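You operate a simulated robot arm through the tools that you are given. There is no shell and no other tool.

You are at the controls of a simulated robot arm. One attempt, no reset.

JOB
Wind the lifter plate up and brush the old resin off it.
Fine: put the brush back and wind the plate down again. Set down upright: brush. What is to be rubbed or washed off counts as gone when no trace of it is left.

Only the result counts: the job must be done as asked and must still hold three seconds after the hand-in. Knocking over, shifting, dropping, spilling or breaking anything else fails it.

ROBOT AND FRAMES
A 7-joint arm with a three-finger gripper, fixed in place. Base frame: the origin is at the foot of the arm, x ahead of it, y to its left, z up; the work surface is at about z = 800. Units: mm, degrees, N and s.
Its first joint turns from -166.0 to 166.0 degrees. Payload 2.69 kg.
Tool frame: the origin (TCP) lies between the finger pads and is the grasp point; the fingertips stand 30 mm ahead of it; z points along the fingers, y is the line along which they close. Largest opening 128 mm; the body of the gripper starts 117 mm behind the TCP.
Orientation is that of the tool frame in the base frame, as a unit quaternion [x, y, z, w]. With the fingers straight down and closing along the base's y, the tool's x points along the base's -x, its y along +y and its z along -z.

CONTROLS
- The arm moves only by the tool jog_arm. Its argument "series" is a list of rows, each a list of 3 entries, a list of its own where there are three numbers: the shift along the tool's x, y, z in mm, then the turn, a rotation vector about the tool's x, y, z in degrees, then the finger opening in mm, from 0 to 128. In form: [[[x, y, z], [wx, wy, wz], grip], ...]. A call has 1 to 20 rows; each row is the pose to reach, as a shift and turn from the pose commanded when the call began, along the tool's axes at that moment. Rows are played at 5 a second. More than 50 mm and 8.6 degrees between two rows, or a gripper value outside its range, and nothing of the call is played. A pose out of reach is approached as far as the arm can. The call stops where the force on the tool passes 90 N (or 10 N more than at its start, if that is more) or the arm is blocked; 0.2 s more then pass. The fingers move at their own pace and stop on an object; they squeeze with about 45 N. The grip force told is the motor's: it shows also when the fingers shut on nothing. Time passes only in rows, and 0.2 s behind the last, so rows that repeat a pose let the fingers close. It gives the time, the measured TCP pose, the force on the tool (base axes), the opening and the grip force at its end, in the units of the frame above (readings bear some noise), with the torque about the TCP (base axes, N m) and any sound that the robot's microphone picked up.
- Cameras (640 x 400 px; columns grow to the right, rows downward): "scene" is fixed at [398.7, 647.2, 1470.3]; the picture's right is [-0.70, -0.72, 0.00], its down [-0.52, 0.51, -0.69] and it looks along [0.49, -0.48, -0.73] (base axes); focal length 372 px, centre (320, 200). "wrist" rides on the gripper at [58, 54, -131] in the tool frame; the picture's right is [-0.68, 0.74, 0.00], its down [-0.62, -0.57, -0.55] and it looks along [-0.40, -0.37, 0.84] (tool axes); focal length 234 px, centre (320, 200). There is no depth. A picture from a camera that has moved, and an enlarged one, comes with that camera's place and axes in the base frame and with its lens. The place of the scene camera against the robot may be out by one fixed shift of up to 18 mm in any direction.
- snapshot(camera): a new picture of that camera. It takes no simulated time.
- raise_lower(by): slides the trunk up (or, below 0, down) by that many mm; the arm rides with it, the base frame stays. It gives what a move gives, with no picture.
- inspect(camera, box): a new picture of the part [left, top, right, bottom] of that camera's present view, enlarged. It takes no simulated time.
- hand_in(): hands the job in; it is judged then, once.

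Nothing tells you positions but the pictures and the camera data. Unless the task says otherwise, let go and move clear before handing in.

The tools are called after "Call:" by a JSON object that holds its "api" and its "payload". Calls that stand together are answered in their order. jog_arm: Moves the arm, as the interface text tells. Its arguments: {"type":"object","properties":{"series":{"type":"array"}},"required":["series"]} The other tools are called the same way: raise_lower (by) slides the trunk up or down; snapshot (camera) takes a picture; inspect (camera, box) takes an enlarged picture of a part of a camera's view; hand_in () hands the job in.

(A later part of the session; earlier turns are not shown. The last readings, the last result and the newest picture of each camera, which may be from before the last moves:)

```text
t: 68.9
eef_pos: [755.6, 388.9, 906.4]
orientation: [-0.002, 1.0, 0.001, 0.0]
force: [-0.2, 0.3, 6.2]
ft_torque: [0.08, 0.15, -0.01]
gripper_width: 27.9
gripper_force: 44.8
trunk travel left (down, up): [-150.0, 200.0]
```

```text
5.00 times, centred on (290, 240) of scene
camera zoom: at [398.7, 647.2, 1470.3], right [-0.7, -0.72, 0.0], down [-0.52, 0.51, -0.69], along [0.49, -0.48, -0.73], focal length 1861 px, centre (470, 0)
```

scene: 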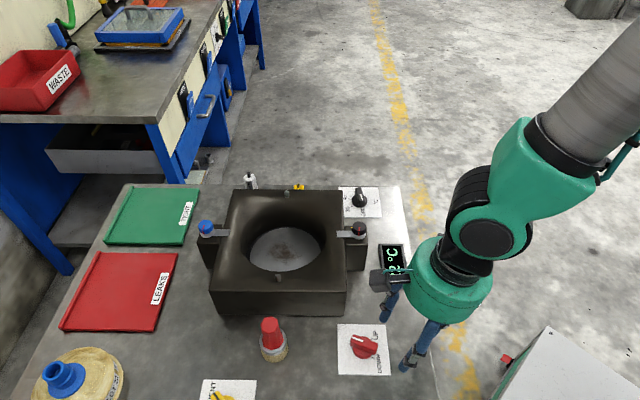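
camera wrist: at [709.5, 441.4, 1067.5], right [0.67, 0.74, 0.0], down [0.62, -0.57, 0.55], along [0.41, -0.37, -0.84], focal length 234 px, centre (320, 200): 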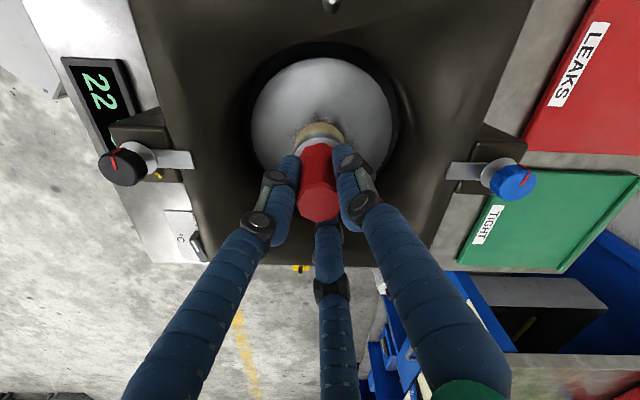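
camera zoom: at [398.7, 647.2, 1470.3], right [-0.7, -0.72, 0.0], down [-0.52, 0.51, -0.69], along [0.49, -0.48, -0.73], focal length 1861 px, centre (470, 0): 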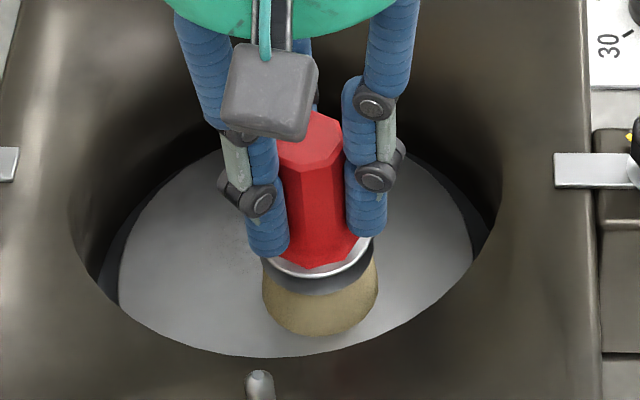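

It rubs well at about 7 N and the stain is fading. I'll widen the circle to 24 mm radius.

Call:
{"api": "jog_arm", "payload": {"series": [[[12, 0, 0.3], [0, 0, 0], 15], [[8.8, 12, 0.3], [0, 0, 0], 15], [[0, 20.8, 0.3], [0, 0, 0], 15], [[-12, 24, 0.3], [0, 0, 0], 15], [[-24, 20.8, 0.3], [0, 0, 0], 15], [[-32.8, 12, 0.3], [0, 0, 0], 15], [[-36, 0, 0.3], [0, 0, 0], 15], [[-32.8, -12, 0.3], [0, 0, 0], 15], [[-24, -20.8, 0.3], [0, 0, 0], 15], [[-12, -24, 0.3], [0, 0, 0], 15], [[0, -20.8, 0.3], [0, 0, 0], 15], [[8.8, -12, 0.3], [0, 0, 0], 15], [[12, 0, 0.3], [0, 0, 0], 15]]}}

Call:
{"api": "inspect", "payload": {"camera": "scene", "box": [240, 200, 340, 280]}}

```text
t: 71.7
eef_pos: [744.4, 388.6, 905.8]
orientation: [-0.001, 1.0, 0.0, 0.0]
force: [0.0, 0.7, 0.8]
ft_torque: [0.09, 0.05, 0.0]
gripper_width: 28.0
gripper_force: 44.5
trunk travel left (down, up): [-150.0, 200.0]
```

```text
5.00 times, centred on (290, 240) of scene
camera zoom: at [398.7, 647.2, 1470.3], right [-0.7, -0.72, 0.0], down [-0.52, 0.51, -0.69], along [0.49, -0.48, -0.73], focal length 1861 px, centre (470, 0)
```

zoom: 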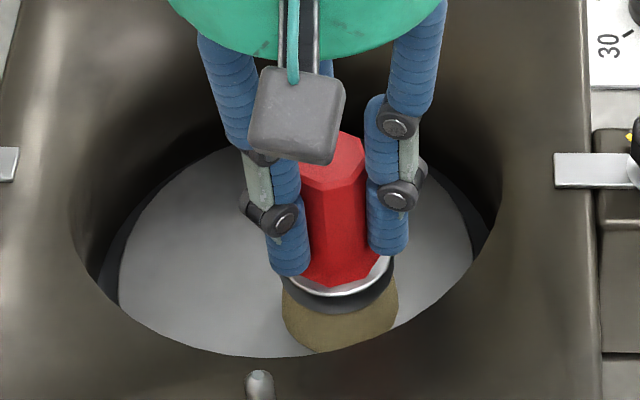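

Call:
{"api": "jog_arm", "payload": {"series": [[[12, 0, 0.6], [0, 0, 0], 15], [[9.3, 13.8, 0.6], [0, 0, 0], 15], [[1.5, 25.5, 0.6], [0, 0, 0], 15], [[-10.2, 33.3, 0.6], [0, 0, 0], 15], [[-24, 36, 0.6], [0, 0, 0], 15], [[-37.8, 33.3, 0.6], [0, 0, 0], 15], [[-49.5, 25.5, 0.6], [0, 0, 0], 15], [[-57.3, 13.8, 0.6], [0, 0, 0], 15], [[-60, 0, 0.6], [0, 0, 0], 15], [[-57.3, -13.8, 0.6], [0, 0, 0], 15], [[-49.5, -25.5, 0.6], [0, 0, 0], 15], [[-37.8, -33.3, 0.6], [0, 0, 0], 15], [[-24, -36, 0.6], [0, 0, 0], 15], [[-10.2, -33.3, 0.6], [0, 0, 0], 15], [[1.5, -25.5, 0.6], [0, 0, 0], 15], [[9.3, -13.8, 0.6], [0, 0, 0], 15], [[12, 0, 0.6], [0, 0, 0], 15]]}}

Call:
{"api": "inspect", "payload": {"camera": "scene", "box": [240, 200, 340, 280]}}

Call:
{"api": "snapshot", "payload": {"camera": "wrist"}}

```text
t: 75.3
eef_pos: [732.1, 390.4, 906.6]
orientation: [0.0, 1.0, 0.001, -0.001]
force: [0.0, 1.7, 2.4]
ft_torque: [0.14, 0.09, -0.04]
gripper_width: 27.9
gripper_force: 45.1
trunk travel left (down, up): [-150.0, 200.0]
```

```text
5.00 times, centred on (290, 240) of scene
camera zoom: at [398.7, 647.2, 1470.3], right [-0.7, -0.72, 0.0], down [-0.52, 0.51, -0.69], along [0.49, -0.48, -0.73], focal length 1861 px, centre (470, 0)
```

zoom: 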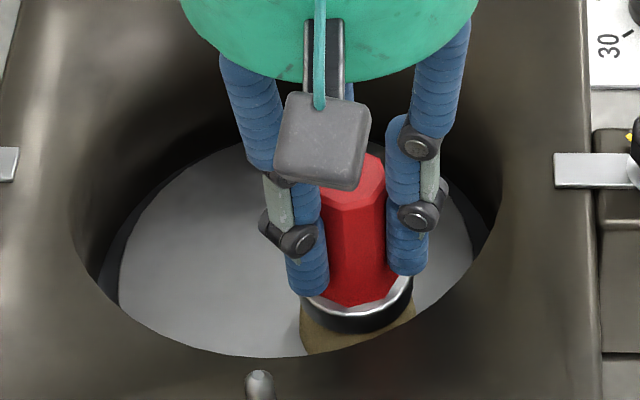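

```text
taken
camera wrist: at [673.7, 441.5, 1037.0], right [0.67, 0.74, 0.0], down [0.62, -0.57, 0.55], along [0.41, -0.37, -0.84], focal length 234 px, centre (320, 200)
```

wrist: 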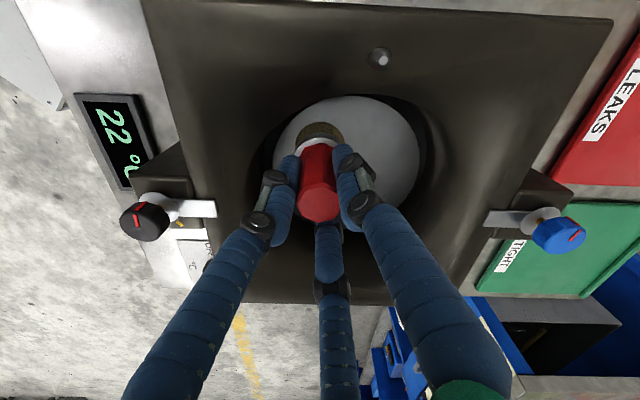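

The plate looks clean where visible. I'll add a raster pass over the whole stained zone for certainty before lifting.

Call:
{"api": "jog_arm", "payload": {"series": [[[-18, 0, 0.3], [0, 0, 0], 15], [[-36, 0, 0.3], [0, 0, 0], 15], [[-54, 0, 0.3], [0, 0, 0], 15], [[-70, 0, 0.3], [0, 0, 0], 15], [[-66, 16, 0.3], [0, 0, 0], 15], [[-48, 16, 0.3], [0, 0, 0], 15], [[-30, 16, 0.3], [0, 0, 0], 15], [[-12, 16, 0.3], [0, 0, 0], 15], [[-6, 16, 0.3], [0, 0, 0], 15], [[-18, 30, 0.3], [0, 0, 0], 15], [[-36, 30, 0.3], [0, 0, 0], 15], [[-54, 30, 0.3], [0, 0, 0], 15], [[-56, 10, 0.3], [0, 0, 0], 15], [[-56, -10, 0.3], [0, 0, 0], 15], [[-54, -30, 0.3], [0, 0, 0], 15], [[-36, -30, 0.3], [0, 0, 0], 15], [[-18, -30, 0.3], [0, 0, 0], 15], [[-10, -16, 0.3], [0, 0, 0], 15], [[-28, -16, 0.3], [0, 0, 0], 15], [[-46, -16, 0.3], [0, 0, 0], 15]]}}

```text
t: 79.5
eef_pos: [778.6, 371.9, 905.3]
orientation: [-0.001, 1.0, 0.001, -0.001]
force: [-0.6, -0.6, -1.5]
ft_torque: [0.02, 0.02, -0.01]
gripper_width: 28.0
gripper_force: 45.0
trunk travel left (down, up): [-150.0, 200.0]
```

Contact seems to have vanished even though the brush is lower than before. I'll check whether the plate or knob has shifted.

Call:
{"api": "snapshot", "payload": {"camera": "scene"}}

Call:
{"api": "inspect", "payload": {"camera": "scene", "box": [240, 200, 340, 280]}}

Call:
{"api": "inspect", "payload": {"camera": "scene", "box": [320, 310, 410, 380]}}

```text
taken
```

scene: 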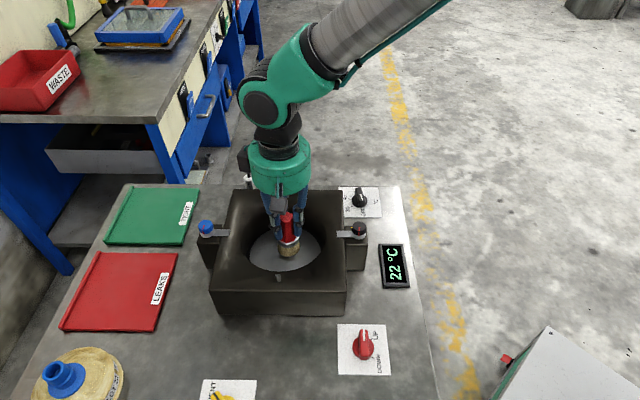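

```text
5.00 times, centred on (290, 240) of scene
camera zoom: at [398.7, 647.2, 1470.3], right [-0.7, -0.72, 0.0], down [-0.52, 0.51, -0.69], along [0.49, -0.48, -0.73], focal length 1861 px, centre (470, 0)
```

zoom: 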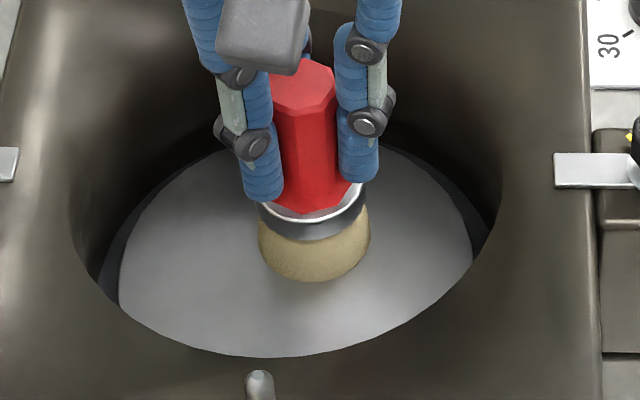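

```text
5.71 times, centred on (365, 345) of scene
camera zoom: at [398.7, 647.2, 1470.3], right [-0.7, -0.72, 0.0], down [-0.52, 0.51, -0.69], along [0.49, -0.48, -0.73], focal length 2127 px, centre (63, -629)
```

zoom: 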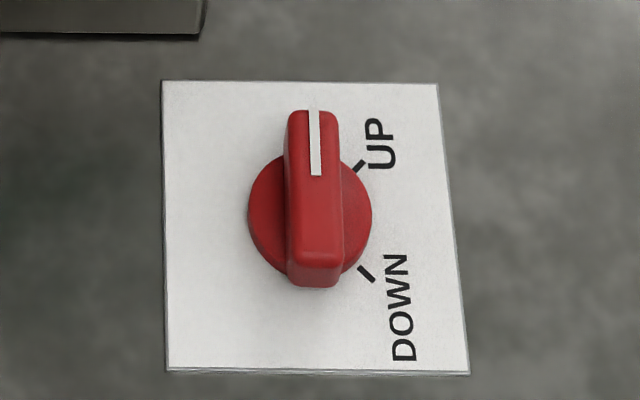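

The knob has crept back about 45°: pressing on the plate back-drives it, so it sank a little. I'll lift the brush and inspect the plate for traces.

Call:
{"api": "jog_arm", "payload": {"series": [[[0, 0, -40], [0, 0, 0], 15], [[0, 0, -85], [0, 0, 0], 15], [[0, 0, -130], [0, 0, 0], 15], [[0, 0, -156], [0, 0, 0], 15], [[12, -30, -156], [0, 0, 0], 15], [[25, -65, -156], [0, 0, 0], 15], [[38, -100, -156], [0, 0, 0], 15], [[50, -126, -156], [0, 0, 0], 15], [[50, -126, -156], [0, 0, 0], 15]]}}

Call:
{"api": "snapshot", "payload": {"camera": "wrist"}}

Call:
{"api": "inspect", "payload": {"camera": "wrist", "box": [320, 0, 520, 125]}}

Call:
{"api": "inspect", "payload": {"camera": "scene", "box": [230, 200, 340, 285]}}

```text
t: 81.5
eef_pos: [728.9, 245.6, 1062.2]
orientation: [-0.002, 1.0, 0.001, -0.001]
force: [-0.3, -0.5, -1.0]
ft_torque: [0.04, -0.01, 0.02]
gripper_width: 27.8
gripper_force: 44.7
trunk travel left (down, up): [-150.0, 200.0]
```

```text
taken
camera wrist: at [670.0, 298.4, 1192.8], right [0.67, 0.74, 0.0], down [0.62, -0.57, 0.55], along [0.41, -0.37, -0.84], focal length 234 px, centre (320, 200)
```

wrist: 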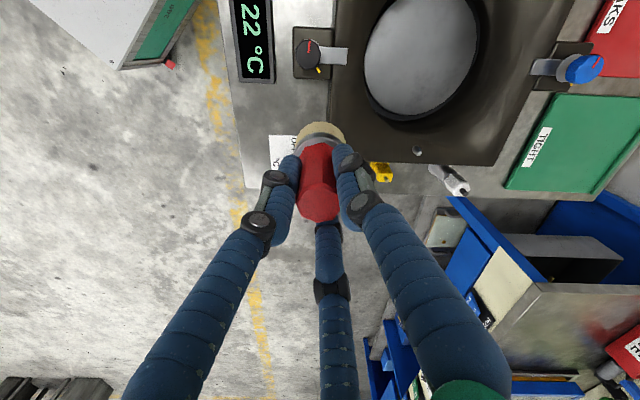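

```text
3.20 times, centred on (420, 62) of wrist
camera zoom: at [670.0, 298.4, 1192.8], right [0.67, 0.74, 0.0], down [0.62, -0.57, 0.55], along [0.41, -0.37, -0.84], focal length 749 px, centre (0, 640)
```

zoom: 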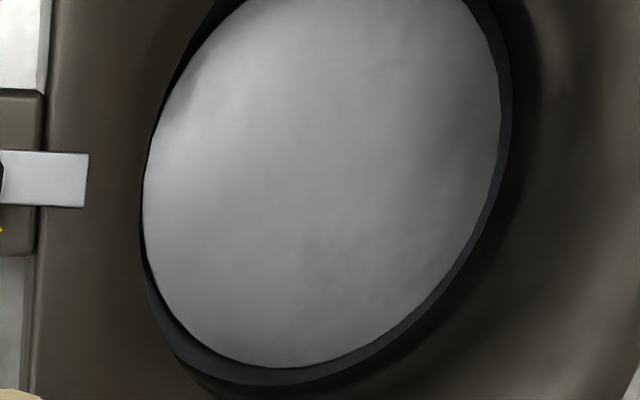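

```text
4.71 times, centred on (285, 242) of scene
camera zoom: at [398.7, 647.2, 1470.3], right [-0.7, -0.72, 0.0], down [-0.52, 0.51, -0.69], along [0.49, -0.48, -0.73], focal length 1751 px, centre (485, 0)
```

zoom: 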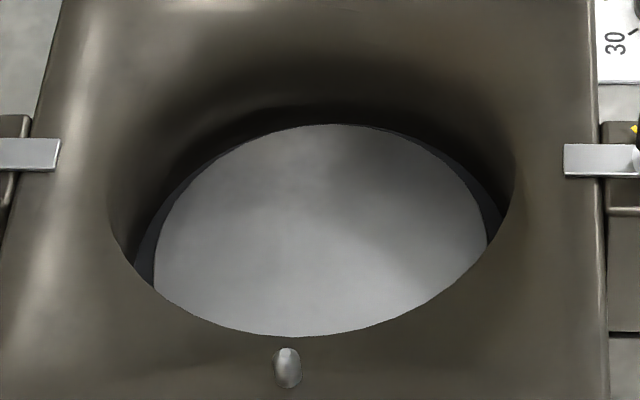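

Call:
{"api": "inspect", "payload": {"camera": "wrist", "box": [385, 30, 455, 90]}}

Call:
{"api": "inspect", "payload": {"camera": "wrist", "box": [360, 0, 480, 120]}}

Call:
{"api": "inspect", "payload": {"camera": "scene", "box": [255, 225, 325, 275]}}

```text
6.67 times, centred on (420, 60) of wrist
camera zoom: at [670.0, 298.4, 1192.8], right [0.67, 0.74, 0.0], down [0.62, -0.57, 0.55], along [0.41, -0.37, -0.84], focal length 1561 px, centre (-347, 1133)
```

zoom: 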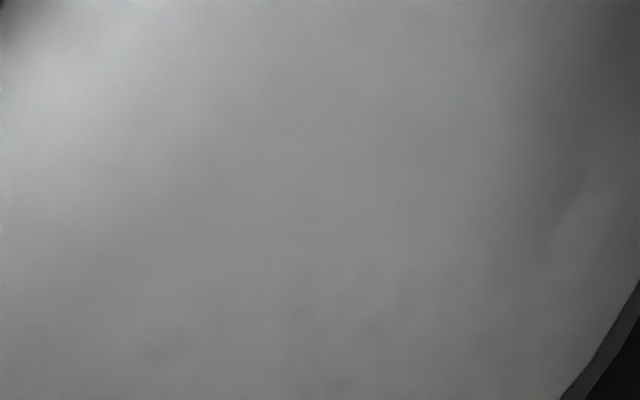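

```text
3.33 times, centred on (420, 60) of wrist
camera zoom: at [670.0, 298.4, 1192.8], right [0.67, 0.74, 0.0], down [0.62, -0.57, 0.55], along [0.41, -0.37, -0.84], focal length 781 px, centre (-13, 667)
```

zoom: 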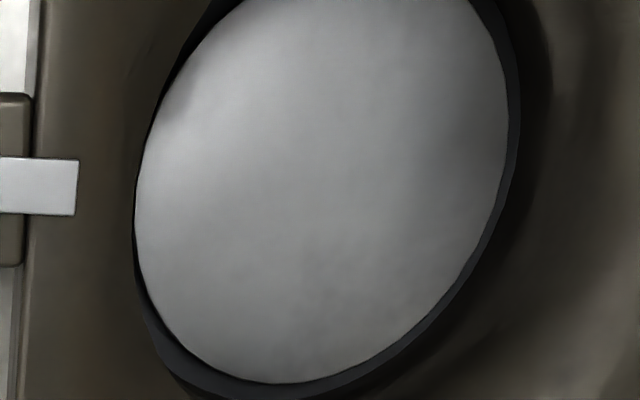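

```text
8.00 times, centred on (290, 250) of scene
camera zoom: at [398.7, 647.2, 1470.3], right [-0.7, -0.72, 0.0], down [-0.52, 0.51, -0.69], along [0.49, -0.48, -0.73], focal length 2977 px, centre (560, -200)
```

zoom: 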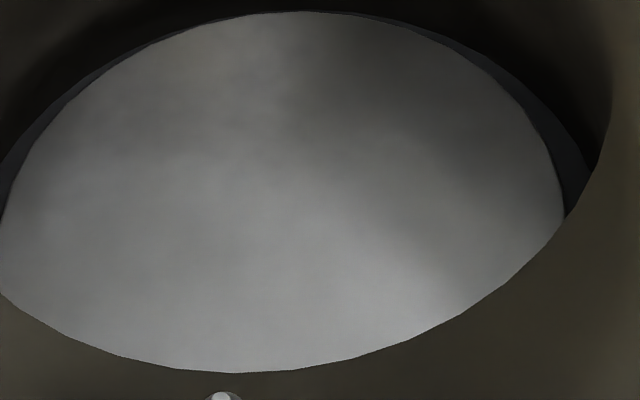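

Call:
{"api": "inspect", "payload": {"camera": "wrist", "box": [395, 65, 435, 100]}}

Call:
{"api": "inspect", "payload": {"camera": "wrist", "box": [395, 35, 435, 70]}}

Call:
{"api": "inspect", "payload": {"camera": "scene", "box": [270, 228, 310, 253]}}

```text
11.43 times, centred on (415, 82) of wrist
camera zoom: at [670.0, 298.4, 1192.8], right [0.67, 0.74, 0.0], down [0.62, -0.57, 0.55], along [0.41, -0.37, -0.84], focal length 2676 px, centre (-766, 1543)
```

zoom: 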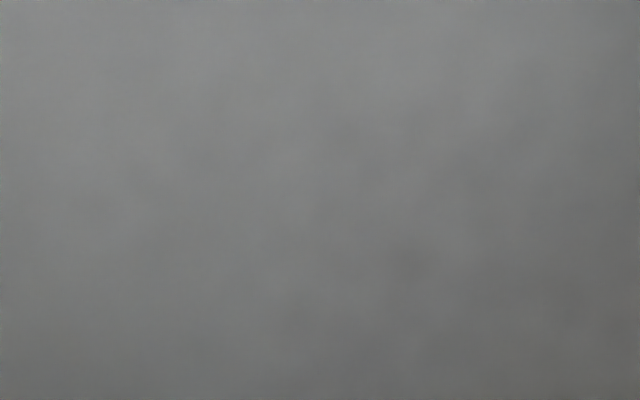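

```text
11.43 times, centred on (415, 52) of wrist
camera zoom: at [670.0, 298.4, 1192.8], right [0.67, 0.74, 0.0], down [0.62, -0.57, 0.55], along [0.41, -0.37, -0.84], focal length 2676 px, centre (-766, 1886)
```

zoom: 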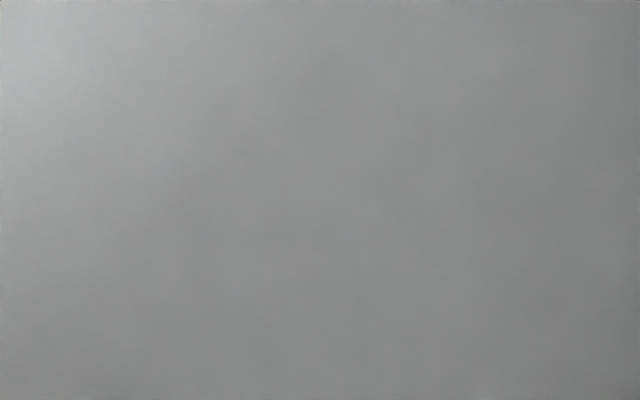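

```text
16.00 times, centred on (290, 240) of scene
camera zoom: at [398.7, 647.2, 1470.3], right [-0.7, -0.72, 0.0], down [-0.52, 0.51, -0.69], along [0.49, -0.48, -0.73], focal length 5955 px, centre (800, -448)
```

zoom: 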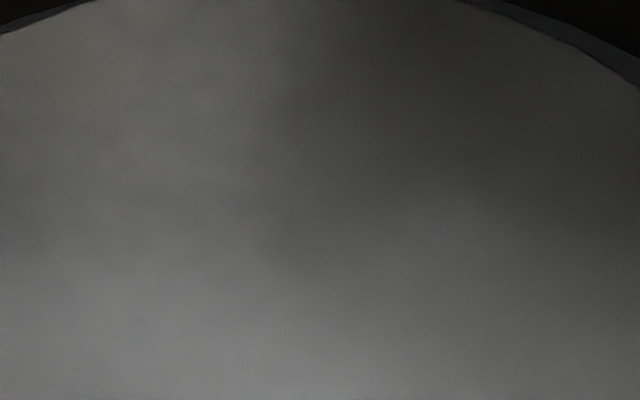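

The plate looks nearly clean, but I see a few very faint spots toward the +x/-y fringe of the old stain. I'll do a second, lighter pass with proper contact there, following the plate's present height.

Call:
{"api": "jog_arm", "payload": {"series": [[[-10, 36, 0], [0, 0, 0], 15], [[-20, 72, 0], [0, 0, 0], 15], [[-30, 108, 0], [0, 0, 0], 15], [[-40, 142, 0], [0, 0, 0], 15], [[-40, 142, 45], [0, 0, 0], 15], [[-40, 142, 90], [0, 0, 0], 15], [[-40, 142, 130], [0, 0, 0], 15], [[-40, 142, 150], [0, 0, 0], 15], [[-40, 142, 154], [0, 0, 0], 15], [[-40, 142, 154], [0, 0, 0], 15]]}}

Call:
{"api": "jog_arm", "payload": {"series": [[[0, 0, 1], [0, 0, 0], 15], [[0, 0, 2], [0, 0, 0], 15], [[0, 0, 2], [0, 0, 0], 15]]}}

Call:
{"api": "inspect", "payload": {"camera": "scene", "box": [240, 200, 340, 280]}}

```text
t: 83.7
eef_pos: [768.9, 389.0, 906.9]
orientation: [0.0, 1.0, 0.001, 0.0]
force: [0.3, -0.1, -0.9]
ft_torque: [-0.03, 0.0, 0.0]
gripper_width: 28.0
gripper_force: 44.7
trunk travel left (down, up): [-150.0, 200.0]
```

```text
t: 84.5
eef_pos: [768.7, 387.8, 904.7]
orientation: [-0.001, 1.0, 0.001, 0.0]
force: [0.4, 0.4, -0.2]
ft_torque: [0.01, 0.01, -0.01]
gripper_width: 27.8
gripper_force: 45.1
trunk travel left (down, up): [-150.0, 200.0]
```

```text
5.00 times, centred on (290, 240) of scene
camera zoom: at [398.7, 647.2, 1470.3], right [-0.7, -0.72, 0.0], down [-0.52, 0.51, -0.69], along [0.49, -0.48, -0.73], focal length 1861 px, centre (470, 0)
```

zoom: 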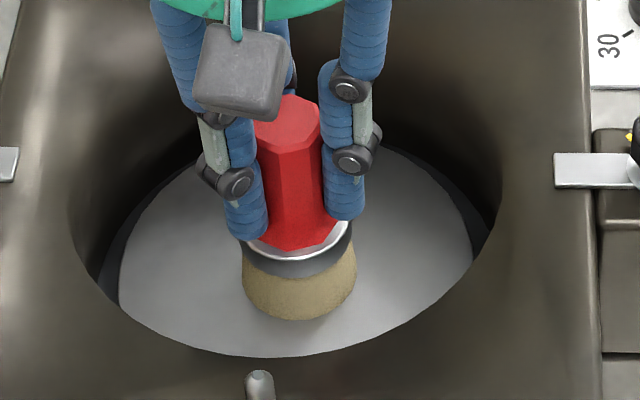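

Call:
{"api": "jog_arm", "payload": {"series": [[[0, 0, 0.7], [0, 0, 0], 15], [[-17, 0, 0.7], [0, 0, 0], 15], [[-34, 0, 0.7], [0, 0, 0], 15], [[-30.6, -14.9, 0.7], [0, 0, 0], 15], [[-21.4, -26.4, 0.8], [0, 0, 0], 15], [[-32, -26, 0.8], [0, 0, 0], 15], [[-40, -12, 0.8], [0, 0, 0], 15], [[-30, -20, 0.8], [0, 0, 0], 15], [[-20, -36, 0.9], [0, 0, 0], 15], [[-7.6, -33.1, 0.9], [0, 0, 0], 15], [[7.6, -33.1, 0.9], [0, 0, 0], 15], [[0, -20, 0.9], [0, 0, 0], 15], [[-16, -16, 1.0], [0, 0, 0], 15], [[-32, -16, 1.0], [0, 0, 0], 15]]}}

Call:
{"api": "inspect", "payload": {"camera": "scene", "box": [320, 310, 410, 380]}}

```text
t: 87.5
eef_pos: [800.8, 373.6, 904.3]
orientation: [-0.001, 1.0, 0.001, 0.001]
force: [1.7, -0.4, 2.7]
ft_torque: [0.0, -0.07, 0.01]
gripper_width: 28.1
gripper_force: 45.1
trunk travel left (down, up): [-150.0, 200.0]
```

```text
5.71 times, centred on (365, 345) of scene
camera zoom: at [398.7, 647.2, 1470.3], right [-0.7, -0.72, 0.0], down [-0.52, 0.51, -0.69], along [0.49, -0.48, -0.73], focal length 2127 px, centre (63, -629)
```

zoom: 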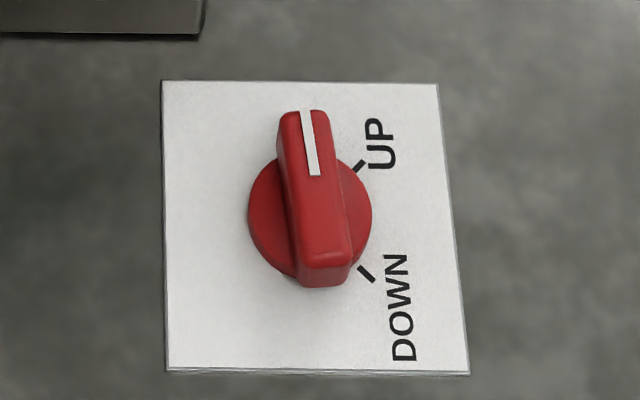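

Call:
{"api": "jog_arm", "payload": {"series": [[[-2, 16, 0.1], [0, 0, 0], 15], [[1.4, 30.9, 0.1], [0, 0, 0], 15], [[10.6, 42.4, 0.2], [0, 0, 0], 15], [[24.4, 49.1, 0.2], [0, 0, 0], 15], [[39.6, 49.1, 0.2], [0, 0, 0], 15], [[53.4, 42.4, 0.2], [0, 0, 0], 15], [[62.6, 30.9, 0.3], [0, 0, 0], 15], [[66, 16, 0.3], [0, 0, 0], 15], [[62.6, 1.1, 0.3], [0, 0, 0], 15], [[53.4, -10.4, 0.3], [0, 0, 0], 15], [[42, 0, 0.4], [0, 0, 0], 15], [[48, 16, 0.4], [0, 0, 0], 15], [[40, 32, 0.4], [0, 0, 0], 15], [[24, 32, 0.4], [0, 0, 0], 15], [[16, 16, 0.4], [0, 0, 0], 15], [[24, 2, 0.5], [0, 0, 0], 15], [[32, 16, 0.5], [0, 0, 0], 15]]}}

Call:
{"api": "jog_arm", "payload": {"series": [[[0, 0, -40], [0, 0, 0], 15], [[0, 0, -85], [0, 0, 0], 15], [[0, 0, -130], [0, 0, 0], 15], [[0, 0, -158], [0, 0, 0], 15], [[12, -35, -158], [0, 0, 0], 15], [[22, -72, -158], [0, 0, 0], 15], [[32, -108, -158], [0, 0, 0], 15], [[40, -142, -158], [0, 0, 0], 15], [[40, -142, -158], [0, 0, 0], 15]]}}

Call:
{"api": "inspect", "payload": {"camera": "wrist", "box": [320, 0, 520, 125]}}

Call:
{"api": "inspect", "payload": {"camera": "wrist", "box": [385, 30, 455, 90]}}

Call:
{"api": "inspect", "payload": {"camera": "wrist", "box": [395, 65, 435, 100]}}

Call:
{"api": "snapshot", "payload": {"camera": "scene"}}

```text
t: 91.1
eef_pos: [768.2, 388.5, 903.2]
orientation: [-0.001, 1.0, 0.002, 0.0]
force: [-0.7, 0.2, 4.2]
ft_torque: [0.08, 0.18, -0.04]
gripper_width: 27.7
gripper_force: 44.8
trunk travel left (down, up): [-150.0, 200.0]
```

```text
t: 93.1
eef_pos: [728.0, 245.1, 1062.6]
orientation: [-0.002, 1.0, 0.001, 0.0]
force: [-0.3, -0.5, -1.1]
ft_torque: [0.03, -0.03, 0.02]
gripper_width: 27.7
gripper_force: 45.4
trunk travel left (down, up): [-150.0, 200.0]
```

```text
3.20 times, centred on (420, 62) of wrist
camera zoom: at [669.1, 298.3, 1193.0], right [0.67, 0.74, 0.0], down [0.62, -0.57, 0.55], along [0.4, -0.37, -0.84], focal length 749 px, centre (0, 640)
```

zoom: 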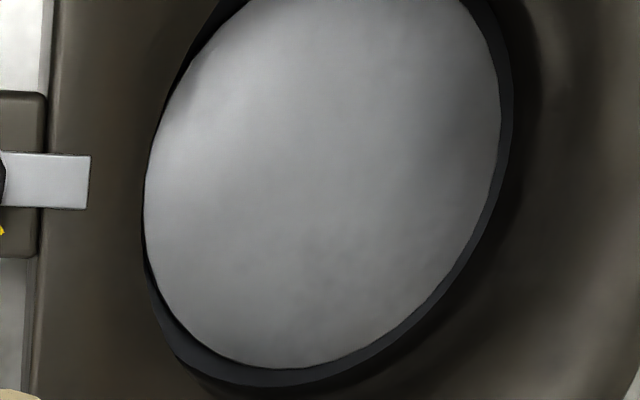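

```text
6.67 times, centred on (420, 60) of wrist
camera zoom: at [669.1, 298.3, 1193.0], right [0.67, 0.74, 0.0], down [0.62, -0.57, 0.55], along [0.4, -0.37, -0.84], focal length 1561 px, centre (-347, 1133)
```

zoom: 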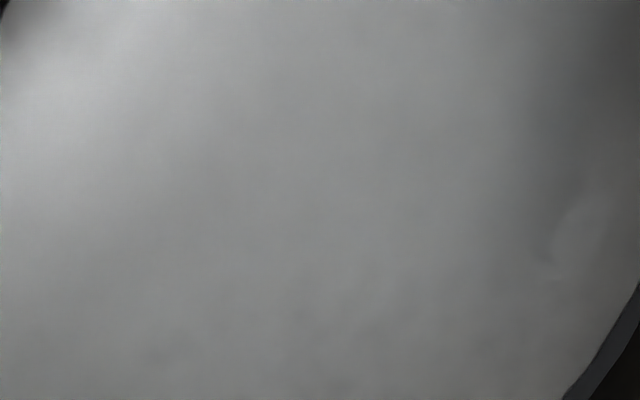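

```text
11.43 times, centred on (415, 82) of wrist
camera zoom: at [669.1, 298.3, 1193.0], right [0.67, 0.74, 0.0], down [0.62, -0.57, 0.55], along [0.4, -0.37, -0.84], focal length 2676 px, centre (-766, 1543)
```

zoom: 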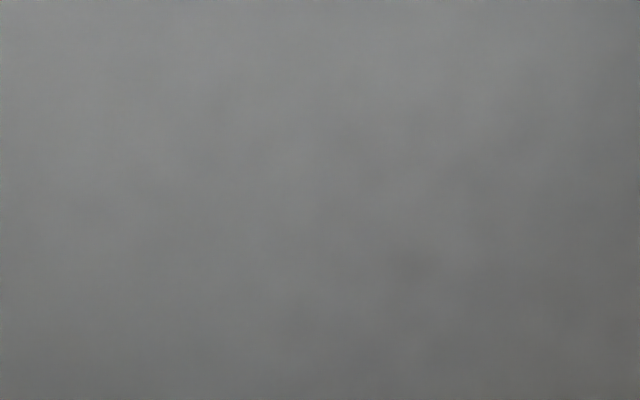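

```text
taken
```

scene: 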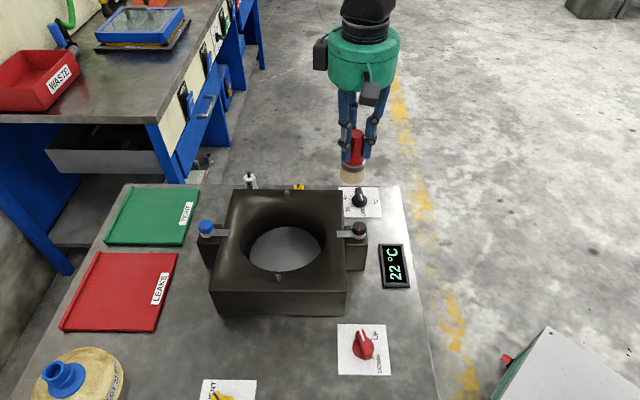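

Call:
{"api": "inspect", "payload": {"camera": "scene", "box": [260, 232, 310, 268]}}

Call:
{"api": "inspect", "payload": {"camera": "wrist", "box": [365, 0, 415, 35]}}

Call:
{"api": "inspect", "payload": {"camera": "wrist", "box": [375, 75, 425, 115]}}

```text
11.11 times, centred on (285, 250) of scene
camera zoom: at [398.7, 647.2, 1470.3], right [-0.7, -0.72, 0.0], down [-0.52, 0.51, -0.69], along [0.49, -0.48, -0.73], focal length 4135 px, centre (709, -356)
```

zoom: 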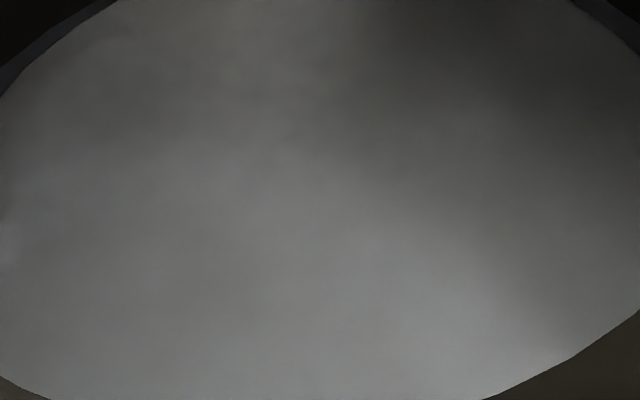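

```text
11.43 times, centred on (390, 18) of wrist
camera zoom: at [669.1, 298.3, 1193.0], right [0.67, 0.74, 0.0], down [0.62, -0.57, 0.55], along [0.4, -0.37, -0.84], focal length 2676 px, centre (-480, 2286)
```

zoom: 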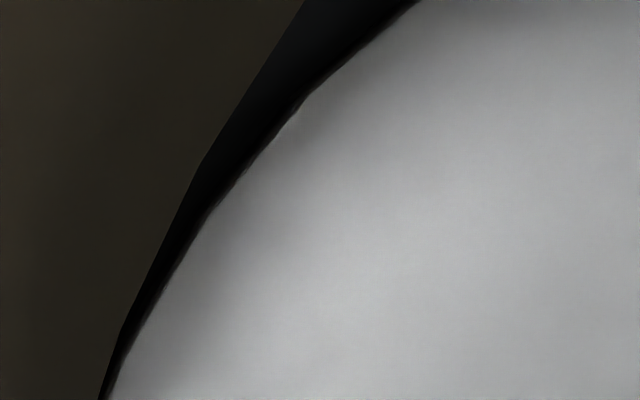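

```text
10.00 times, centred on (400, 95) of wrist
camera zoom: at [669.1, 298.3, 1193.0], right [0.67, 0.74, 0.0], down [0.62, -0.57, 0.55], along [0.4, -0.37, -0.84], focal length 2342 px, centre (-480, 1250)
```

zoom: 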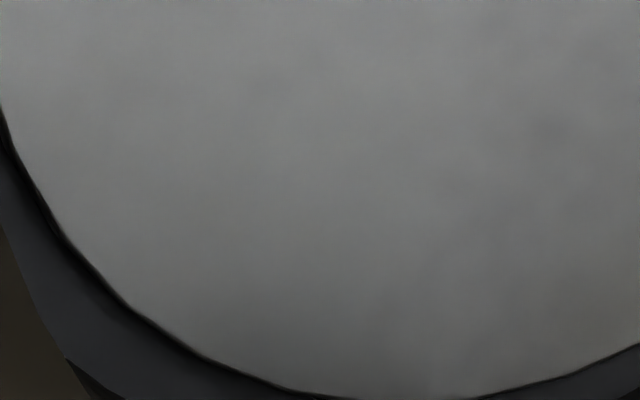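

The remaining mottling is unchanged by rubbing and runs to the plate's edge, outside the old stain, so it is sheen on the metal; the resin is gone. Next I'll carry the brush back to its place at (640, 527.7).

Call:
{"api": "jog_arm", "payload": {"series": [[[13, 40, 0], [0, 0, 0], 15], [[26, 80, 0], [0, 0, 0], 15], [[39, 120, 0], [0, 0, 0], 15], [[52, 160, 0], [0, 0, 0], 15], [[65, 200, 0], [0, 0, 0], 15], [[78, 240, 0], [0, 0, 0], 15], [[88, 280, 0], [0, 0, 0], 15], [[88, 282.6, 0], [0, 0, 0], 15], [[88, 282.6, 40], [0, 0, 0], 15], [[88, 282.6, 80], [0, 0, 0], 15], [[88, 282.6, 120], [0, 0, 0], 15], [[88, 282.6, 150], [0, 0, 0], 15], [[88, 282.6, 170], [0, 0, 0], 15], [[88, 282.6, 170], [0, 0, 0], 15]]}}

Call:
{"api": "inspect", "payload": {"camera": "scene", "box": [200, 250, 350, 390]}}

```text
t: 96.1
eef_pos: [641.0, 529.5, 891.5]
orientation: [-0.002, 1.0, 0.0, 0.0]
force: [0.1, -0.4, -1.2]
ft_torque: [-0.01, 0.0, -0.03]
gripper_width: 28.0
gripper_force: 44.8
trunk travel left (down, up): [-150.0, 200.0]
```

```text
2.86 times, centred on (275, 320) of scene
camera zoom: at [398.7, 647.2, 1470.3], right [-0.7, -0.72, 0.0], down [-0.52, 0.51, -0.69], along [0.49, -0.48, -0.73], focal length 1063 px, centre (449, -143)
```

zoom: 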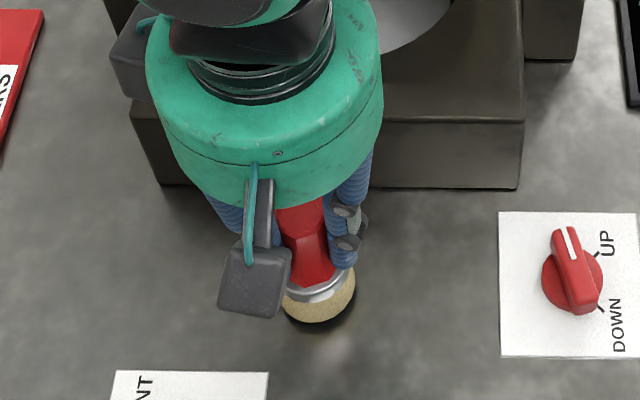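

Call:
{"api": "jog_arm", "payload": {"series": [[[0, -1, 4], [0, 0, 0], 15], [[0.5, -1.3, 7], [0, 0, 0], 15], [[0.5, -1.3, 8.5], [0, 0, 0], 15], [[0.5, -1.3, 8.5], [0, 0, 0], 15]]}}

```text
t: 97.1
eef_pos: [639.7, 525.9, 883.9]
orientation: [-0.002, 1.0, 0.001, 0.001]
force: [0.3, -0.5, -0.9]
ft_torque: [0.04, 0.01, -0.02]
gripper_width: 27.7
gripper_force: 44.9
trunk travel left (down, up): [-150.0, 200.0]
```

Call:
{"api": "jog_arm", "payload": {"series": [[[0, 0.8, 1], [0, 0, 0], 15], [[0, 0.8, 2], [0, 0, 0], 15], [[0, 0.8, 2], [0, 0, 0], 15]]}}

```text
t: 97.9
eef_pos: [638.9, 527.9, 880.8]
orientation: [-0.002, 1.0, 0.001, 0.0]
force: [-0.1, 0.2, -0.4]
ft_torque: [-0.01, -0.02, 0.02]
gripper_width: 27.5
gripper_force: 44.8
trunk travel left (down, up): [-150.0, 200.0]
```

Call:
{"api": "jog_arm", "payload": {"series": [[[0, 0, 0.4], [0, 0, 0], 15], [[0, 0, 0.6], [0, 0, 0], 15], [[0, 0, 0.6], [0, 0, 0], 15]]}}

Call:
{"api": "inspect", "payload": {"camera": "scene", "box": [230, 300, 320, 380]}}

```text
t: 98.7
eef_pos: [638.6, 528.4, 882.1]
orientation: [-0.001, 1.0, 0.002, 0.001]
force: [0.7, 1.1, 4.7]
ft_torque: [0.01, 0.07, 0.0]
gripper_width: 28.1
gripper_force: 44.9
trunk travel left (down, up): [-150.0, 200.0]
```

```text
5.00 times, centred on (275, 340) of scene
camera zoom: at [398.7, 647.2, 1470.3], right [-0.7, -0.72, 0.0], down [-0.52, 0.51, -0.69], along [0.49, -0.48, -0.73], focal length 1861 px, centre (545, -500)
```

zoom: 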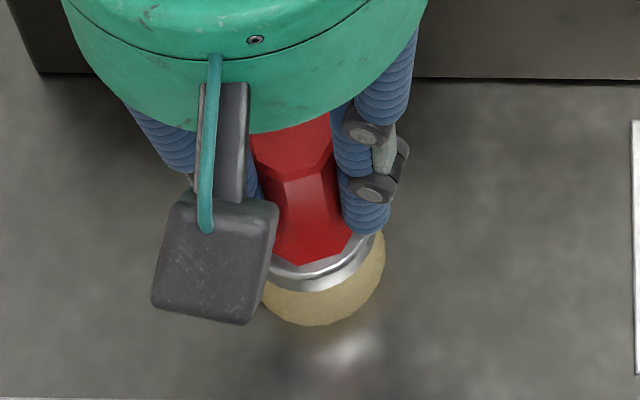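

The bristles are down on the bench (about 5 N). I'll open slowly and lift straight up.

Call:
{"api": "jog_arm", "payload": {"series": [[[0, 0, 0], [0, 0, 0], 30], [[0, 0, 0], [0, 0, 0], 40], [[0, 0, 0], [0, 0, 0], 64], [[0, 0, 0], [0, 0, 0], 64]]}}

Call:
{"api": "snapshot", "payload": {"camera": "wrist"}}

Call:
{"api": "inspect", "payload": {"camera": "scene", "box": [230, 300, 320, 380]}}

```text
t: 99.7
eef_pos: [639.2, 529.2, 880.6]
orientation: [0.0, 1.0, 0.001, 0.001]
force: [0.9, -0.1, -0.3]
ft_torque: [-0.01, 0.01, -0.01]
gripper_width: 63.8
gripper_force: 0.1
trunk travel left (down, up): [-150.0, 200.0]
```

```text
taken
camera wrist: at [580.5, 580.8, 1012.5], right [0.67, 0.74, 0.0], down [0.62, -0.57, 0.55], along [0.41, -0.37, -0.84], focal length 234 px, centre (320, 200)
```

wrist: 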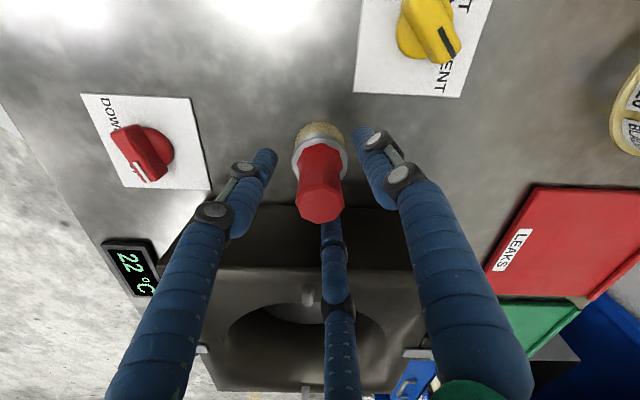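

```text
5.00 times, centred on (275, 340) of scene
camera zoom: at [398.7, 647.2, 1470.3], right [-0.7, -0.72, 0.0], down [-0.52, 0.51, -0.69], along [0.49, -0.48, -0.73], focal length 1861 px, centre (545, -500)
```

zoom: 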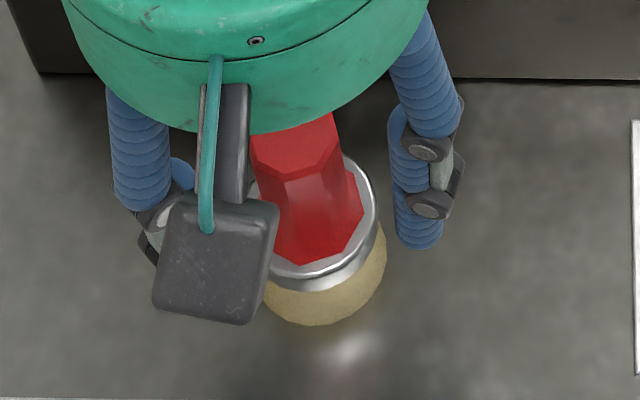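

Brush is standing upright, released. I'll lift straight up clear of it and check it.

Call:
{"api": "jog_arm", "payload": {"series": [[[0, 0, -30], [0, 0, 0], 64], [[0, 0, -70], [0, 0, 0], 64], [[0, 0, -115], [0, 0, 0], 64], [[0, 0, -130], [0, 0, 0], 64], [[35, -35, -130], [0, 0, 0], 64], [[70, -70, -130], [0, 0, 0], 64], [[95, -105, -130], [0, 0, 0], 64], [[105, -116, -130], [0, 0, 0], 64], [[105, -116, -130], [0, 0, 0], 64]]}}

Call:
{"api": "snapshot", "payload": {"camera": "wrist"}}

Call:
{"api": "snapshot", "payload": {"camera": "scene"}}

Call:
{"api": "inspect", "payload": {"camera": "scene", "box": [240, 300, 310, 375]}}

Call:
{"api": "inspect", "payload": {"camera": "scene", "box": [230, 205, 340, 290]}}

```text
t: 101.7
eef_pos: [534.9, 410.5, 1010.2]
orientation: [-0.001, 1.0, 0.001, 0.001]
force: [-0.7, -0.6, 0.3]
ft_torque: [0.02, 0.0, 0.01]
gripper_width: 64.1
gripper_force: 0.0
trunk travel left (down, up): [-150.0, 200.0]
```

```text
taken
camera wrist: at [475.9, 463.9, 1141.7], right [0.67, 0.74, 0.0], down [0.62, -0.57, 0.55], along [0.41, -0.37, -0.84], focal length 234 px, centre (320, 200)
```

wrist: 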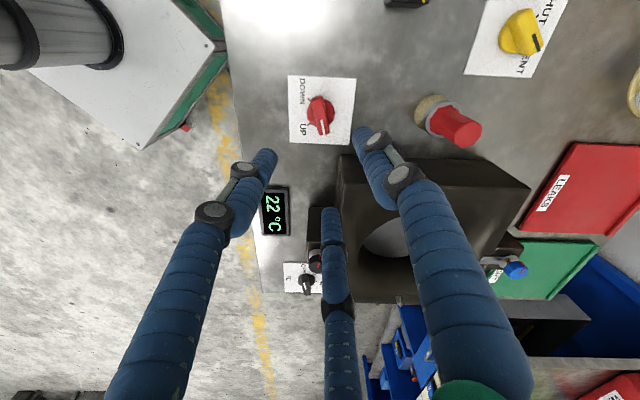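

```text
taken
```

scene: 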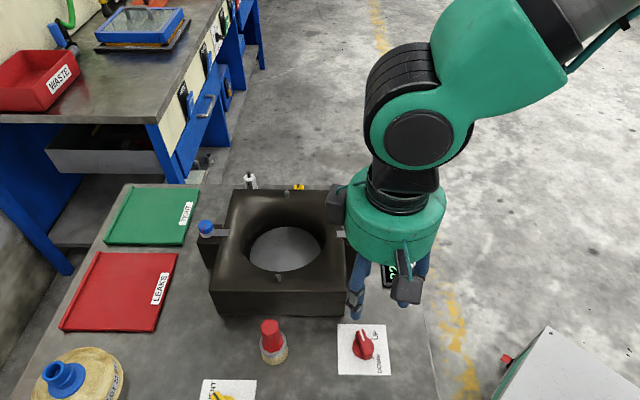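

```text
5.33 times, centred on (275, 338) of scene
camera zoom: at [398.7, 647.2, 1470.3], right [-0.7, -0.72, 0.0], down [-0.52, 0.51, -0.69], along [0.49, -0.48, -0.73], focal length 1985 px, centre (560, -533)
```

zoom: 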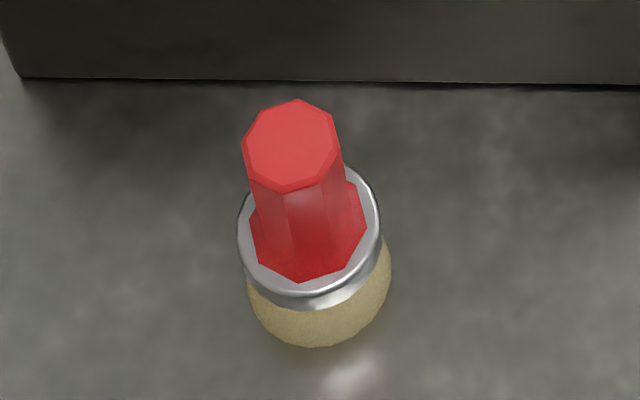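

```text
4.71 times, centred on (285, 248) of scene
camera zoom: at [398.7, 647.2, 1470.3], right [-0.7, -0.72, 0.0], down [-0.52, 0.51, -0.69], along [0.49, -0.48, -0.73], focal length 1751 px, centre (485, -24)
```

zoom: 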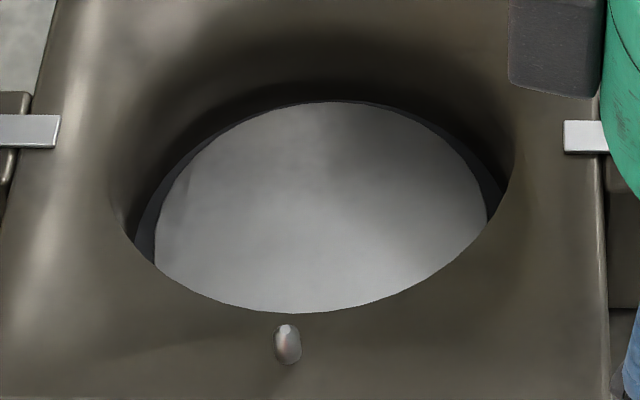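

The brush stands upright in its place (within a few mm) and the plate is clean. Now I'll check the knob's angle so I can wind it back to DOWN.

Call:
{"api": "inspect", "payload": {"camera": "wrist", "box": [270, 60, 370, 160]}}

Call:
{"api": "inspect", "payload": {"camera": "scene", "box": [320, 310, 410, 380]}}

```text
4.00 times, centred on (320, 110) of wrist
camera zoom: at [475.9, 463.9, 1141.7], right [0.67, 0.74, 0.0], down [0.62, -0.57, 0.55], along [0.41, -0.37, -0.84], focal length 937 px, centre (320, 560)
```

zoom: 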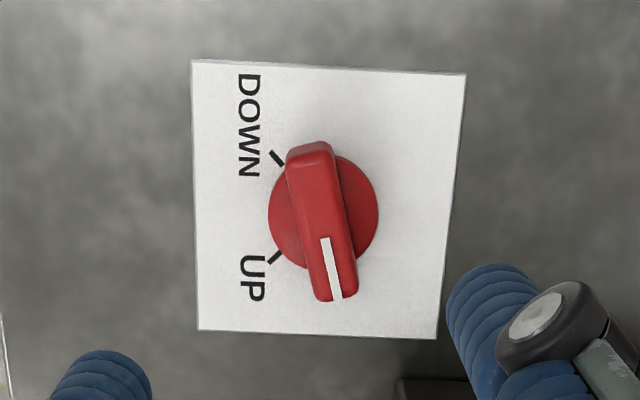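

```text
5.71 times, centred on (365, 345) of scene
camera zoom: at [398.7, 647.2, 1470.3], right [-0.7, -0.72, 0.0], down [-0.52, 0.51, -0.69], along [0.49, -0.48, -0.73], focal length 2127 px, centre (63, -629)
```

zoom: 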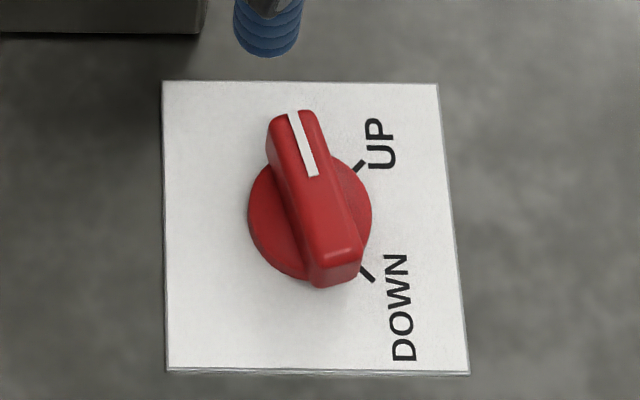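

The knob sits at about 210° from DOWN. I'll align the hand at +30°, descend and grip it.

Call:
{"api": "jog_arm", "payload": {"series": [[[2, 0, 0], [0, 0, 8], 64], [[4, -0.3, 0], [0, 0, 16], 64], [[5.6, -0.6, 0], [0, 0, 24], 60], [[5.6, -0.6, 40], [0, 0, 30], 60], [[5.6, -0.6, 80], [0, 0, 30], 60], [[5.6, -0.6, 120], [0, 0, 30], 60], [[5.6, -0.6, 150], [0, 0, 30], 60], [[5.6, -0.6, 168], [0, 0, 30], 60], [[5.6, -0.6, 168], [0, 0, 30], 60]]}}

Call:
{"api": "inspect", "payload": {"camera": "wrist", "box": [250, 100, 400, 230]}}

```text
t: 103.7
eef_pos: [529.4, 412.0, 843.5]
orientation: [0.257, 0.966, 0.001, 0.0]
force: [0.4, 0.8, -0.7]
ft_torque: [-0.05, 0.01, -0.02]
gripper_width: 59.9
gripper_force: 0.0
trunk travel left (down, up): [-150.0, 200.0]
```

```text
3.08 times, centred on (325, 165) of wrist
camera zoom: at [505.1, 487.2, 974.3], right [0.95, 0.3, 0.0], down [0.25, -0.8, 0.55], along [0.17, -0.52, -0.84], focal length 720 px, centre (305, 308)
```

zoom: 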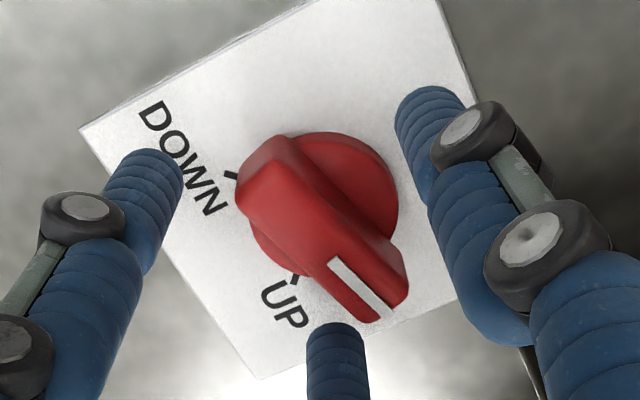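

Call:
{"api": "jog_arm", "payload": {"series": [[[0, -1, 1], [0, 0, 0], 40], [[0, -1, 1], [0, 0, 0], 20], [[0, -1, 1], [0, 0, 0], 8], [[0, -1, 1], [0, 0, 0], 8]]}}

```text
t: 104.7
eef_pos: [527.7, 410.4, 841.7]
orientation: [0.259, 0.966, 0.0, -0.001]
force: [-2.1, -3.3, -2.7]
ft_torque: [0.0, 0.04, -0.05]
gripper_width: 25.8
gripper_force: 44.8
trunk travel left (down, up): [-150.0, 200.0]
```

The grip is balanced. I'll wind counter-clockwise about the knob's axis.

Call:
{"api": "jog_arm", "payload": {"series": [[[-0.7, 0.0, 0], [0, 0, -8], 8], [[-1.4, 0.2, 0], [0, 0, -16], 8], [[-2.0, 0.4, 0], [0, 0, -24], 8], [[-2.6, 0.8, 0], [0, 0, -32], 8], [[-3.2, 1.2, 0], [0, 0, -40], 8], [[-3.2, 1.2, 0], [0, 0, -40], 8]]}}

```text
t: 106.1
eef_pos: [532.2, 406.9, 842.3]
orientation: [-0.089, 0.996, 0.001, -0.002]
force: [1.8, -36.9, -0.6]
ft_torque: [-0.9, 0.06, -0.12]
gripper_width: 25.5
gripper_force: 45.2
trunk travel left (down, up): [-150.0, 200.0]
```

Call:
{"api": "jog_arm", "payload": {"series": [[[-0.6, -1.5, 0], [0, 0, -8], 8], [[-1.3, -2.0, 0], [0, 0, -16], 8], [[-2.0, -1.8, 0], [0, 0, -24], 8], [[-2.6, -1.4, 0], [0, 0, -32], 8], [[-3.2, -1.0, 0], [0, 0, -40], 8], [[-3.2, -1.0, 0], [0, 0, -40], 8]]}}

Call:
{"api": "inspect", "payload": {"camera": "wrist", "box": [250, 100, 400, 230]}}

```text
t: 107.5
eef_pos: [535.9, 407.6, 841.8]
orientation: [-0.424, 0.906, 0.002, 0.0]
force: [12.9, -48.5, -9.6]
ft_torque: [-1.62, 0.03, 0.03]
gripper_width: 25.5
gripper_force: 45.1
trunk travel left (down, up): [-150.0, 200.0]
```

```text
3.08 times, centred on (325, 165) of wrist
camera zoom: at [457.1, 396.2, 973.2], right [-0.13, 0.99, 0.0], down [0.83, 0.11, 0.55], along [0.54, 0.08, -0.84], focal length 720 px, centre (305, 308)
```

zoom: 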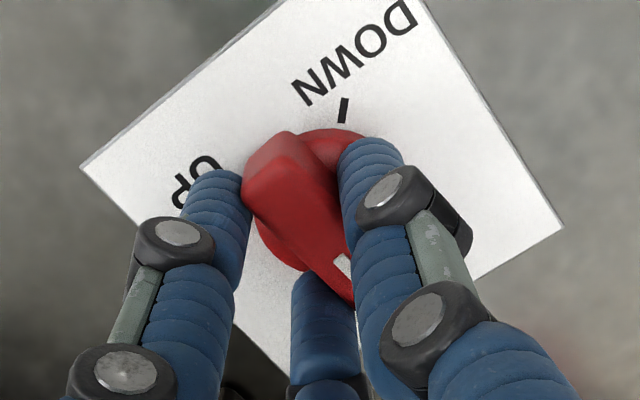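

Call:
{"api": "jog_arm", "payload": {"series": [[[1.0, -1.8, 0], [0, 0, -4], 8], [[1.0, -2.2, 0], [0, 0, -8], 8], [[0.4, -2.1, 0], [0, 0, -16], 8], [[-0.2, -1.9, 0], [0, 0, -24], 8], [[-0.8, -1.5, 0], [0, 0, -32], 8], [[-1.4, -1.1, 0], [0, 0, -40], 8], [[-1.4, -1.1, 0], [0, 0, -40], 8]]}}

Call:
{"api": "inspect", "payload": {"camera": "scene", "box": [200, 190, 420, 390]}}

```text
t: 109.1
eef_pos: [539.8, 409.4, 841.7]
orientation: [0.709, -0.706, 0.0, -0.002]
force: [20.9, -16.2, -13.7]
ft_torque: [-0.09, -0.4, 0.01]
gripper_width: 25.4
gripper_force: 45.1
trunk travel left (down, up): [-150.0, 200.0]
```

```text
2.00 times, centred on (310, 290) of scene
camera zoom: at [398.7, 647.2, 1470.3], right [-0.7, -0.72, 0.0], down [-0.52, 0.51, -0.69], along [0.49, -0.48, -0.73], focal length 744 px, centre (340, 20)
```

zoom: 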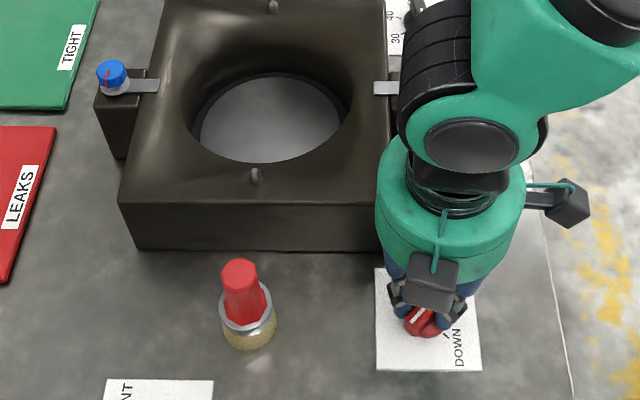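

Call:
{"api": "jog_arm", "payload": {"series": [[[0.6, -1.2, 0.3], [0, 0, -6], 8], [[0.3, -1.2, 0.5], [0, 0, -12], 8], [[0.3, -1.2, 0.5], [0, 0, -12], 8]]}}

```text
t: 109.9
eef_pos: [540.0, 410.3, 842.3]
orientation: [0.778, -0.628, 0.0, -0.002]
force: [12.2, 13.6, -6.9]
ft_torque: [1.16, 0.1, -0.09]
gripper_width: 25.8
gripper_force: 44.6
trunk travel left (down, up): [-150.0, 200.0]
```

Call:
{"api": "jog_arm", "payload": {"series": [[[-1.2, -0.8, 0.2], [0, 0, -8], 8], [[-1.9, -0.7, 0.3], [0, 0, -16], 8], [[-2.5, -0.5, 0.3], [0, 0, -24], 8], [[-2.5, -0.5, 0.3], [0, 0, -24], 8]]}}

```text
t: 110.9
eef_pos: [541.4, 413.0, 840.8]
orientation: [0.892, -0.453, 0.001, -0.003]
force: [16.3, 31.1, 3.3]
ft_torque: [1.14, 0.25, -0.2]
gripper_width: 25.7
gripper_force: 44.9
trunk travel left (down, up): [-150.0, 200.0]
```

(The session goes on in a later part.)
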